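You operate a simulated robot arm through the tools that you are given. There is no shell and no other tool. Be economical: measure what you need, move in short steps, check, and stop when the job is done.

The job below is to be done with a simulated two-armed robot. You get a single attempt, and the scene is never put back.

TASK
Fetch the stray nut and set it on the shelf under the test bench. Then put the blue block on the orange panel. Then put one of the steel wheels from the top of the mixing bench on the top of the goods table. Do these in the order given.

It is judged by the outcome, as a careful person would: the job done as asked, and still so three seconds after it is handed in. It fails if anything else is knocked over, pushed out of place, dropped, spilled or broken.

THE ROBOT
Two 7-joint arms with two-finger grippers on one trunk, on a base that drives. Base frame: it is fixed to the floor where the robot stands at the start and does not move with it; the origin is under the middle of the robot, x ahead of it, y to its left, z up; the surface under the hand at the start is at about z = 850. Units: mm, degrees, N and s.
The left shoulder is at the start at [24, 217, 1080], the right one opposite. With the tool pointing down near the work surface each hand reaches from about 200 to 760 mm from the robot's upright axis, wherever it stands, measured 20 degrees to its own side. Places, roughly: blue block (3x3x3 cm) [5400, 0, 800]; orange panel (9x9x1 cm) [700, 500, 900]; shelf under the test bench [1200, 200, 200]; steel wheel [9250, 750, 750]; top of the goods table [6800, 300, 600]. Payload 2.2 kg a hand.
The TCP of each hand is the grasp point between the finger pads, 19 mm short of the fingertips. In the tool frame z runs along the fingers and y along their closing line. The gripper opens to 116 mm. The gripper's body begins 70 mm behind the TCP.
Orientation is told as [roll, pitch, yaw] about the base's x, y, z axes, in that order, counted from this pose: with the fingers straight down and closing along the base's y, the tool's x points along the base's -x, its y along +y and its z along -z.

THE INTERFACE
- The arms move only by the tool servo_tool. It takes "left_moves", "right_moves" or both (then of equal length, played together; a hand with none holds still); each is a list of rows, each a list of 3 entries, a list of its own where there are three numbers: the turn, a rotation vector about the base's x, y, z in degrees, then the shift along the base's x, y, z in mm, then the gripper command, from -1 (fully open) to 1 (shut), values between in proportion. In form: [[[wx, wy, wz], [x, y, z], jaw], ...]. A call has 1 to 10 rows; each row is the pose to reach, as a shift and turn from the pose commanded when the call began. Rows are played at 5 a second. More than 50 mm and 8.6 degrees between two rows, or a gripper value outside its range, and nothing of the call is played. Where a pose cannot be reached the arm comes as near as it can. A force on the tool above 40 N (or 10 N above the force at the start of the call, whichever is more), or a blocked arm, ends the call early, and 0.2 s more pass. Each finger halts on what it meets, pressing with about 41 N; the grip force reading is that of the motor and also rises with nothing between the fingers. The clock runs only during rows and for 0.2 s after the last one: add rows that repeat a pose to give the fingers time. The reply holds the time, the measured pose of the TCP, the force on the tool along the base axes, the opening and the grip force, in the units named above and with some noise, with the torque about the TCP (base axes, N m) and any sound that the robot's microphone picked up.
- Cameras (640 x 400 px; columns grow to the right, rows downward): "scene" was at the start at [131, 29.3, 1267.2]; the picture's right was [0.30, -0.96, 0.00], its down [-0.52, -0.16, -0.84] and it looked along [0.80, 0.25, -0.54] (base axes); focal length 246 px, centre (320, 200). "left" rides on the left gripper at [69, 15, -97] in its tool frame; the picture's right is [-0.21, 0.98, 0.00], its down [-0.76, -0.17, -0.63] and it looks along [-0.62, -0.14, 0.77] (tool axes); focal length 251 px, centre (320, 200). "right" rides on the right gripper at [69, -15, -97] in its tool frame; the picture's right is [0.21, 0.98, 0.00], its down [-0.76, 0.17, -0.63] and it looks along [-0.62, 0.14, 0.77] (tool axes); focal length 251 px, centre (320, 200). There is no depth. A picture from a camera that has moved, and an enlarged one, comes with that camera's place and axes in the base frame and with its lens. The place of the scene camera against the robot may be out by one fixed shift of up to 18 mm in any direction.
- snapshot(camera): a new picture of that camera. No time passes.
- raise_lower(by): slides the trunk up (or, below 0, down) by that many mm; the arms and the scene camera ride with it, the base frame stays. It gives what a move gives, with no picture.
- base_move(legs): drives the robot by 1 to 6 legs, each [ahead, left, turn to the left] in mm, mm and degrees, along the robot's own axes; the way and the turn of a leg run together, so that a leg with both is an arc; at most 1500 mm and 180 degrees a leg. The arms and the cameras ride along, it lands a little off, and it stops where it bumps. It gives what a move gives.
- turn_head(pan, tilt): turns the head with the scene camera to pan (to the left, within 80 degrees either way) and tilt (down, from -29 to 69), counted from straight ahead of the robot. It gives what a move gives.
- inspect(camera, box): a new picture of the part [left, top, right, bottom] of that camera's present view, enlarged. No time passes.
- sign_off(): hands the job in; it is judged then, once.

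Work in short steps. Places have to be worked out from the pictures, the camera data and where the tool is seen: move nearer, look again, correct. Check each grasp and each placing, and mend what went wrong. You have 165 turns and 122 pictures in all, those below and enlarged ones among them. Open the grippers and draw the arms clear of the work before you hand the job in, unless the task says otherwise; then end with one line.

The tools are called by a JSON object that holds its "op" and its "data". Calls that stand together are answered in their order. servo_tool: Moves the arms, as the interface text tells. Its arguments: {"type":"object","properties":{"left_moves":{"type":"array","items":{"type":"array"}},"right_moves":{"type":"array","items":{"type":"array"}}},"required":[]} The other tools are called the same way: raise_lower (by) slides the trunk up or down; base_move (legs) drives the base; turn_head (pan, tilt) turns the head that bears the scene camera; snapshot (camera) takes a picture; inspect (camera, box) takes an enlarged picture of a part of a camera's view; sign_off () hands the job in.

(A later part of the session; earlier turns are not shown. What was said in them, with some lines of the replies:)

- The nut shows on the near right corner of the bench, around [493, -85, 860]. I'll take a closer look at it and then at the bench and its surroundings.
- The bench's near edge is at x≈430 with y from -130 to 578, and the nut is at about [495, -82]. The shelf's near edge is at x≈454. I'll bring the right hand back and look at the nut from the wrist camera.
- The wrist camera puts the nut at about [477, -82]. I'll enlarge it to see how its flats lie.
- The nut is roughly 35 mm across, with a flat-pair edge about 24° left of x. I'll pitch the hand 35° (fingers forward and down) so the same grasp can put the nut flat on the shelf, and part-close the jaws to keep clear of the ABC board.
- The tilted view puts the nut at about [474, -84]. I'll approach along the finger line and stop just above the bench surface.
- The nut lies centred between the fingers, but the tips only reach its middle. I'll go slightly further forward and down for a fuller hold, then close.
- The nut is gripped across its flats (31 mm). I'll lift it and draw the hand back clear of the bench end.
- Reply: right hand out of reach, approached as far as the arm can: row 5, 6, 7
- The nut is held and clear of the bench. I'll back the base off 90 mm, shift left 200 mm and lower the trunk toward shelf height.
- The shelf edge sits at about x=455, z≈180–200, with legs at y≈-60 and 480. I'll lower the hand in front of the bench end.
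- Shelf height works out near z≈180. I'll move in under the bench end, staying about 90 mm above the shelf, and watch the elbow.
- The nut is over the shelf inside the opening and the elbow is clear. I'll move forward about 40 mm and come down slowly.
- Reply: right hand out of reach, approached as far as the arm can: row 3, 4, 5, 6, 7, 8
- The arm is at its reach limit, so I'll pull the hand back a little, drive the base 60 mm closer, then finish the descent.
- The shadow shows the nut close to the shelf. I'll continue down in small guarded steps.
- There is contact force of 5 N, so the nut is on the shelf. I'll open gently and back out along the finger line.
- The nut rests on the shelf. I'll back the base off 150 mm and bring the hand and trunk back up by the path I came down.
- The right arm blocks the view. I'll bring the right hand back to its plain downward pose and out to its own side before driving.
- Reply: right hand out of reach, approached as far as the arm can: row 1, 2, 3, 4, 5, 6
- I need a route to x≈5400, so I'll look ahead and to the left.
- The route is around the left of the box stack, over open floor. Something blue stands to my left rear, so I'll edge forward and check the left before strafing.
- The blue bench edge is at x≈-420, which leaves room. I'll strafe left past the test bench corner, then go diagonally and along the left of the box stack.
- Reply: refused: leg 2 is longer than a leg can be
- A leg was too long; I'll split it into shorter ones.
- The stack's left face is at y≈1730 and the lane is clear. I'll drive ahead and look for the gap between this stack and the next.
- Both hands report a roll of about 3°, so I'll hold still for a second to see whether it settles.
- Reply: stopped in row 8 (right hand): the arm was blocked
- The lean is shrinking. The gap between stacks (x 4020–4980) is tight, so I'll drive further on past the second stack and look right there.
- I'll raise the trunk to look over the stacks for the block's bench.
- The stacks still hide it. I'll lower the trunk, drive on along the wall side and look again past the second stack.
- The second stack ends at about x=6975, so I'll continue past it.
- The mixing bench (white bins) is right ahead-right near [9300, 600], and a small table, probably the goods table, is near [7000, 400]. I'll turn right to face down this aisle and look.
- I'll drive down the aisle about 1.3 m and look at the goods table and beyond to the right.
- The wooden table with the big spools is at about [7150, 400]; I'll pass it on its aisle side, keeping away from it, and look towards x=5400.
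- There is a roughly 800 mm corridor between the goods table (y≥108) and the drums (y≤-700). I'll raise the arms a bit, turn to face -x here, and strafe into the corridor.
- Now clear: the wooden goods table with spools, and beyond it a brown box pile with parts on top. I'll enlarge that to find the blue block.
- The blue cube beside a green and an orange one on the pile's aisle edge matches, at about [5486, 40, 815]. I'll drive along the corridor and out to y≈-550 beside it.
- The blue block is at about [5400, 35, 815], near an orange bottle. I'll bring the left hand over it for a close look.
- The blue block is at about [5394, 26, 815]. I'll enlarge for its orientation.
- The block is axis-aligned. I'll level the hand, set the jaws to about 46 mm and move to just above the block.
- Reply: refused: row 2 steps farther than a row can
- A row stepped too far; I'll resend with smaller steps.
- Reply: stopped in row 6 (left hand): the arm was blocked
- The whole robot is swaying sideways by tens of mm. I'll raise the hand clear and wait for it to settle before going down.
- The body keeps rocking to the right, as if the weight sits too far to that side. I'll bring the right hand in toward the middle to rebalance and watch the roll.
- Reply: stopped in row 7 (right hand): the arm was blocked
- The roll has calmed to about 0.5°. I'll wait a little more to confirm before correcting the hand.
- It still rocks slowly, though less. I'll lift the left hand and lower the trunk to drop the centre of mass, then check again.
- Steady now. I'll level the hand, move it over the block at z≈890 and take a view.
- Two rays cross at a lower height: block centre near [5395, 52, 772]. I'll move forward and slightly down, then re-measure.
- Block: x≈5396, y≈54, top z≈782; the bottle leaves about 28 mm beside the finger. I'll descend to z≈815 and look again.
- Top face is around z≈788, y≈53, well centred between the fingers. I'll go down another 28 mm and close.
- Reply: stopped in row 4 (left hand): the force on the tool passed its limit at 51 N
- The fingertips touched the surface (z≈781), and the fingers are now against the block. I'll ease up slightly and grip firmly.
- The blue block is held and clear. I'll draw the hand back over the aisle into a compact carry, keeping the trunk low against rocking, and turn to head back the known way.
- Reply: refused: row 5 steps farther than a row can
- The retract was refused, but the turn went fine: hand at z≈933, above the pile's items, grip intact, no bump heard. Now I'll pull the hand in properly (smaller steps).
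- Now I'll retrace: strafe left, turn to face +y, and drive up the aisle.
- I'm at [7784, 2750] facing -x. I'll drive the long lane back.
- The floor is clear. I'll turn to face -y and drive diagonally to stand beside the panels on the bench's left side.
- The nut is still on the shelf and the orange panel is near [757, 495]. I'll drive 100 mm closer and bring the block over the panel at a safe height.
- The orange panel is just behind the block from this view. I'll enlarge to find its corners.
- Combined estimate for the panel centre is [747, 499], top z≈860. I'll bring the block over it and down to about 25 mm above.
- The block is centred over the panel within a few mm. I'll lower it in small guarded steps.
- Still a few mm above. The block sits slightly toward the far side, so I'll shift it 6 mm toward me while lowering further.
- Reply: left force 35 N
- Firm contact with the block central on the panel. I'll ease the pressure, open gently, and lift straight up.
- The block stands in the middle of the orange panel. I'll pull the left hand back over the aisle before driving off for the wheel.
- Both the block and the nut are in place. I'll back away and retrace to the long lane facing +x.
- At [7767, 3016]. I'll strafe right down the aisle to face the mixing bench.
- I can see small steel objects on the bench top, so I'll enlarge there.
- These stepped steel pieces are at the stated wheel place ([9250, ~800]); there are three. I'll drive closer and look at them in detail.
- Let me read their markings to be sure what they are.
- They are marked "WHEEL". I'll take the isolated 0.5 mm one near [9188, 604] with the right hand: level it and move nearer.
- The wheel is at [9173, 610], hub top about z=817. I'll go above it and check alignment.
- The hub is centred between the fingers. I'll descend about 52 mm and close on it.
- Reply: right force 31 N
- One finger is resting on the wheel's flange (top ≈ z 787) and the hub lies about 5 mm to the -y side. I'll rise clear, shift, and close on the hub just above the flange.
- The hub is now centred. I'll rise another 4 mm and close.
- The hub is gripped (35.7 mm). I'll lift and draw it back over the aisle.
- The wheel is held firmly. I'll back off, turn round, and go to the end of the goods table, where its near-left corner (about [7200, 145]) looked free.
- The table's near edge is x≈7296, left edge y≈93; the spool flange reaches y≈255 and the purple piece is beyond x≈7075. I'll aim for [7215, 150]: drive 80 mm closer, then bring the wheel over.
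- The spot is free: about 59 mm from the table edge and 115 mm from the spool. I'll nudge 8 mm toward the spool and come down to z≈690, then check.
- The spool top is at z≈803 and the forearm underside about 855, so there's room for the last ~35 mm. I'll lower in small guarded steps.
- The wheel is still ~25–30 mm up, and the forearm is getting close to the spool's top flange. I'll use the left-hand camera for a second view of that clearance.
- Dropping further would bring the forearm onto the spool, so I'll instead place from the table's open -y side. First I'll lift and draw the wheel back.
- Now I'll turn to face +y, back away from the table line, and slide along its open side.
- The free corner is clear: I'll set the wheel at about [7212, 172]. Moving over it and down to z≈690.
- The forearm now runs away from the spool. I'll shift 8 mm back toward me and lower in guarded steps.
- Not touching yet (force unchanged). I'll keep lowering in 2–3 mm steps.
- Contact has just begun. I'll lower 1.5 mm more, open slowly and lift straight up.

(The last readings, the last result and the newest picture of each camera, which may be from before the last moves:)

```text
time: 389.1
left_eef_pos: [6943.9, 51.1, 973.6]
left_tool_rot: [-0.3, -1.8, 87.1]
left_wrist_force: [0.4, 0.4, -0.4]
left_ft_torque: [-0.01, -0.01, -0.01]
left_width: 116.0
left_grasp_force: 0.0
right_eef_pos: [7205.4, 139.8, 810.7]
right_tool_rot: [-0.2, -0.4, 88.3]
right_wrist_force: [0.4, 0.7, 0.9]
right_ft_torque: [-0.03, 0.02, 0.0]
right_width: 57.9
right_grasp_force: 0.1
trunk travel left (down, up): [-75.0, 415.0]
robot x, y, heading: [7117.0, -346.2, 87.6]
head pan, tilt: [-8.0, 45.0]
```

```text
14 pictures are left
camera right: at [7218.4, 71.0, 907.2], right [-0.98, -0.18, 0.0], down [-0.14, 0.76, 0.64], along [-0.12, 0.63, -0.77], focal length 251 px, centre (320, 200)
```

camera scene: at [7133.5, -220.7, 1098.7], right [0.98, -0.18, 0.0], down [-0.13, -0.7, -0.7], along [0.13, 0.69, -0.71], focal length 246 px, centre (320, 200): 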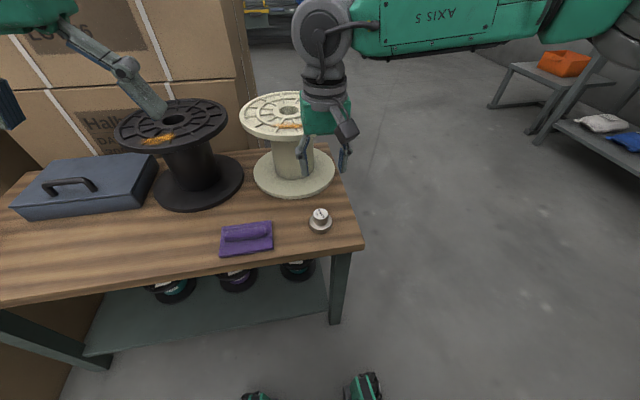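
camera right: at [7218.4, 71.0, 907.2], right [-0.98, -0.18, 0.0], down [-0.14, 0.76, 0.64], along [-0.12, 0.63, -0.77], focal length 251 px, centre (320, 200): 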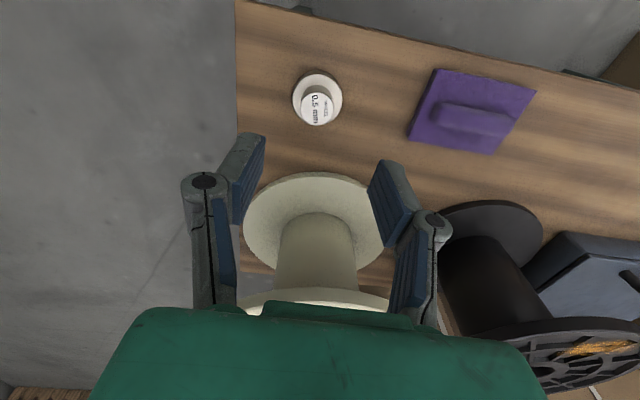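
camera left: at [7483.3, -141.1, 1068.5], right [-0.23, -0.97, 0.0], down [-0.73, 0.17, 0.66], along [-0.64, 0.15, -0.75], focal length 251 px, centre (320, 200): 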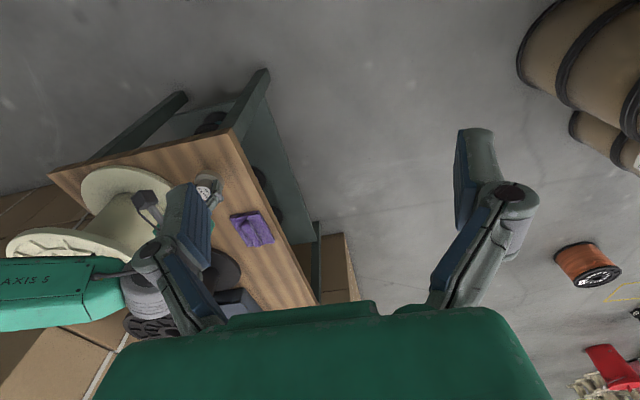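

The wheel stands upright on the goods table. I'll draw the right hand up and back, then back the base away.

{"op": "servo_tool", "data": {"right_moves": [[[0, 0, 0], [5, -30, 40], -0.5], [[0, 0, 0], [10, -60, 75], -1], [[0, 0, 0], [15, -95, 100], -1], [[0, 0, 0], [20, -130, 120], -1], [[0, 0, 0], [20, -140, 130], -1], [[0, 0, 0], [20, -140, 130], -1]]}}

{"op": "base_move", "data": {"legs": [[-60, 0, 0]]}}

{"op": "turn_head", "data": {"pan": 72, "tilt": 18}}

{"op": "snapshot", "data": {"camera": "scene"}}

```text
refused: row 1 steps farther than a row can; nothing moved
```

```text
time: 390.1
left_eef_pos: [6941.4, -12.2, 974.5]
left_tool_rot: [-0.1, -1.9, 87.0]
left_wrist_force: [-0.2, -1.2, 0.5]
left_ft_torque: [0.04, -0.01, 0.01]
left_width: 116.0
left_grasp_force: 0.0
right_eef_pos: [7203.5, 77.1, 812.0]
right_tool_rot: [-0.1, -0.5, 88.2]
right_wrist_force: [0.0, -1.0, -0.7]
right_ft_torque: [0.02, 0.01, 0.01]
right_width: 57.9
right_grasp_force: 0.1
trunk travel left (down, up): [-75.0, 415.0]
robot x, y, heading: [7112.1, -405.2, 87.3]
head pan, tilt: [-8.0, 45.0]
```

```text
time: 391.6
left_eef_pos: [6940.6, -11.2, 971.6]
left_tool_rot: [-0.3, -1.6, 86.9]
left_wrist_force: [-0.1, -0.3, -0.7]
left_ft_torque: [0.03, -0.01, -0.03]
left_width: 116.1
left_grasp_force: 0.1
right_eef_pos: [7202.4, 76.9, 813.4]
right_tool_rot: [-0.2, -0.7, 88.3]
right_wrist_force: [0.1, 0.3, 0.1]
right_ft_torque: [-0.01, 0.0, -0.01]
right_width: 58.3
right_grasp_force: 0.1
trunk travel left (down, up): [-75.0, 415.0]
robot x, y, heading: [7116.4, -405.2, 87.2]
head pan, tilt: [72.0, 18.0]
```

```text
13 pictures are left
camera scene: at [7028.4, -328.9, 1140.9], right [0.35, 0.94, 0.0], down [0.29, -0.11, -0.95], along [-0.89, 0.33, -0.31], focal length 246 px, centre (320, 200)
```

scene: 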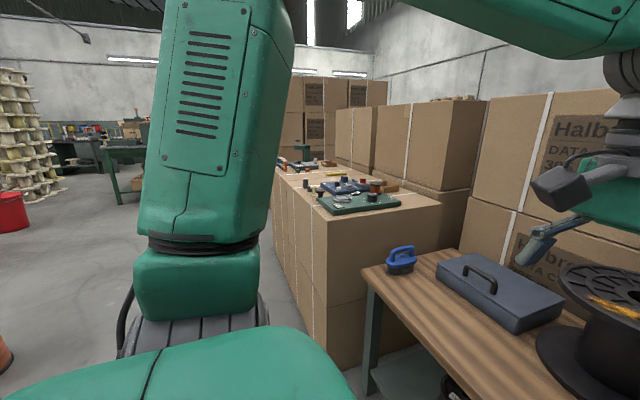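

Hand passes at z≈812 were clear of everything; the pile's items look as before, but I'll enlarge to confirm, and draw the right hand back with smaller steps.

{"op": "inspect", "data": {"camera": "scene", "box": [270, 140, 430, 230]}}

{"op": "servo_tool", "data": {"right_moves": [[[0, 0, 0], [0, -20, 35], -0.5], [[0, 0, 0], [5, -40, 70], -1], [[0, 0, 0], [10, -65, 100], -1], [[0, 0, 0], [15, -90, 125], -1], [[0, 0, 0], [15, -100, 140], -1], [[0, 0, 0], [15, -100, 140], -1]]}}

{"op": "turn_head", "data": {"pan": -8, "tilt": 40}}

{"op": "snapshot", "data": {"camera": "scene"}}

```text
4.00 times, centred on (350, 185) of scene
camera zoom: at [7028.4, -328.9, 1140.9], right [0.35, 0.94, 0.0], down [0.29, -0.11, -0.95], along [-0.89, 0.33, -0.31], focal length 985 px, centre (200, 260)
```

zoom: 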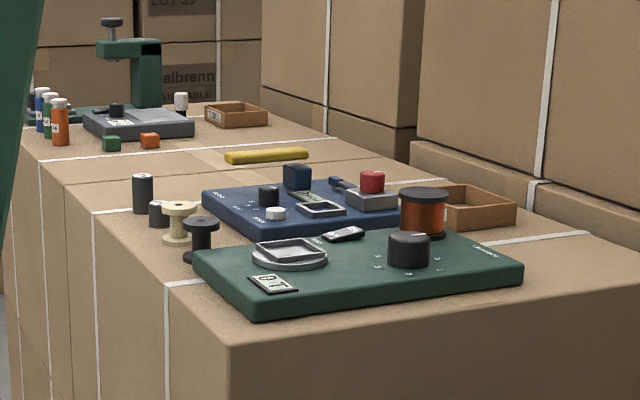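

```text
time: 393.0
left_eef_pos: [6941.9, -12.1, 972.8]
left_tool_rot: [-0.2, -1.6, 86.8]
left_wrist_force: [0.0, 0.8, 0.0]
left_ft_torque: [0.02, 0.0, 0.03]
left_width: 115.9
left_grasp_force: 0.2
right_eef_pos: [7218.4, -23.9, 952.2]
right_tool_rot: [-0.1, -0.7, 88.2]
right_wrist_force: [-0.9, -0.2, -0.8]
right_ft_torque: [-0.02, -0.02, 0.01]
right_width: 116.2
right_grasp_force: 0.1
trunk travel left (down, up): [-75.0, 415.0]
robot x, y, heading: [7113.5, -405.9, 87.2]
head pan, tilt: [72.0, 18.0]
```

```text
time: 394.6
left_eef_pos: [6941.0, -11.2, 971.5]
left_tool_rot: [-0.2, -1.7, 87.0]
left_wrist_force: [0.4, -0.5, 0.2]
left_ft_torque: [-0.02, 0.0, 0.01]
left_width: 115.7
left_grasp_force: 0.0
right_eef_pos: [7218.1, -23.8, 951.6]
right_tool_rot: [-0.1, -0.7, 88.2]
right_wrist_force: [-0.4, -0.7, 0.4]
right_ft_torque: [0.02, -0.01, -0.01]
right_width: 116.1
right_grasp_force: 0.1
trunk travel left (down, up): [-75.0, 415.0]
robot x, y, heading: [7114.9, -404.1, 87.2]
head pan, tilt: [-8.0, 40.0]
```

```text
11 pictures are left
camera scene: at [7131.6, -278.7, 1106.2], right [0.98, -0.18, 0.0], down [-0.12, -0.63, -0.76], along [0.14, 0.75, -0.65], focal length 246 px, centre (320, 200)
```

scene: 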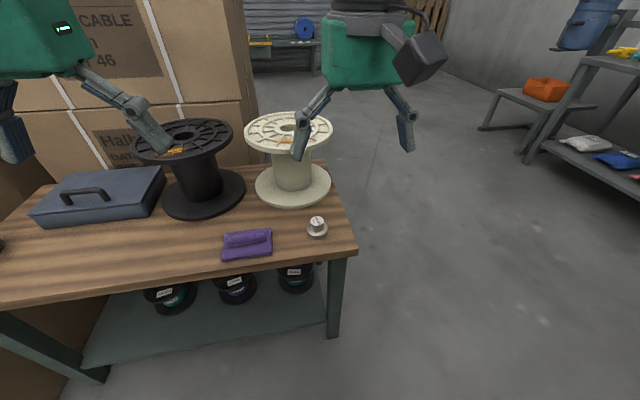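

The wheel stands on the goods table, the pile's remaining items are undisturbed, both grippers are open and both hands are clear. Handing in.

{"op": "sign_off", "data": {}}

```text
The job is handed in.
```

The job is done in the order asked and handed in: the nut is on the shelf under the test bench, the blue block is on the orange panel, and the 0.5 mm steel wheel is on the goods table.
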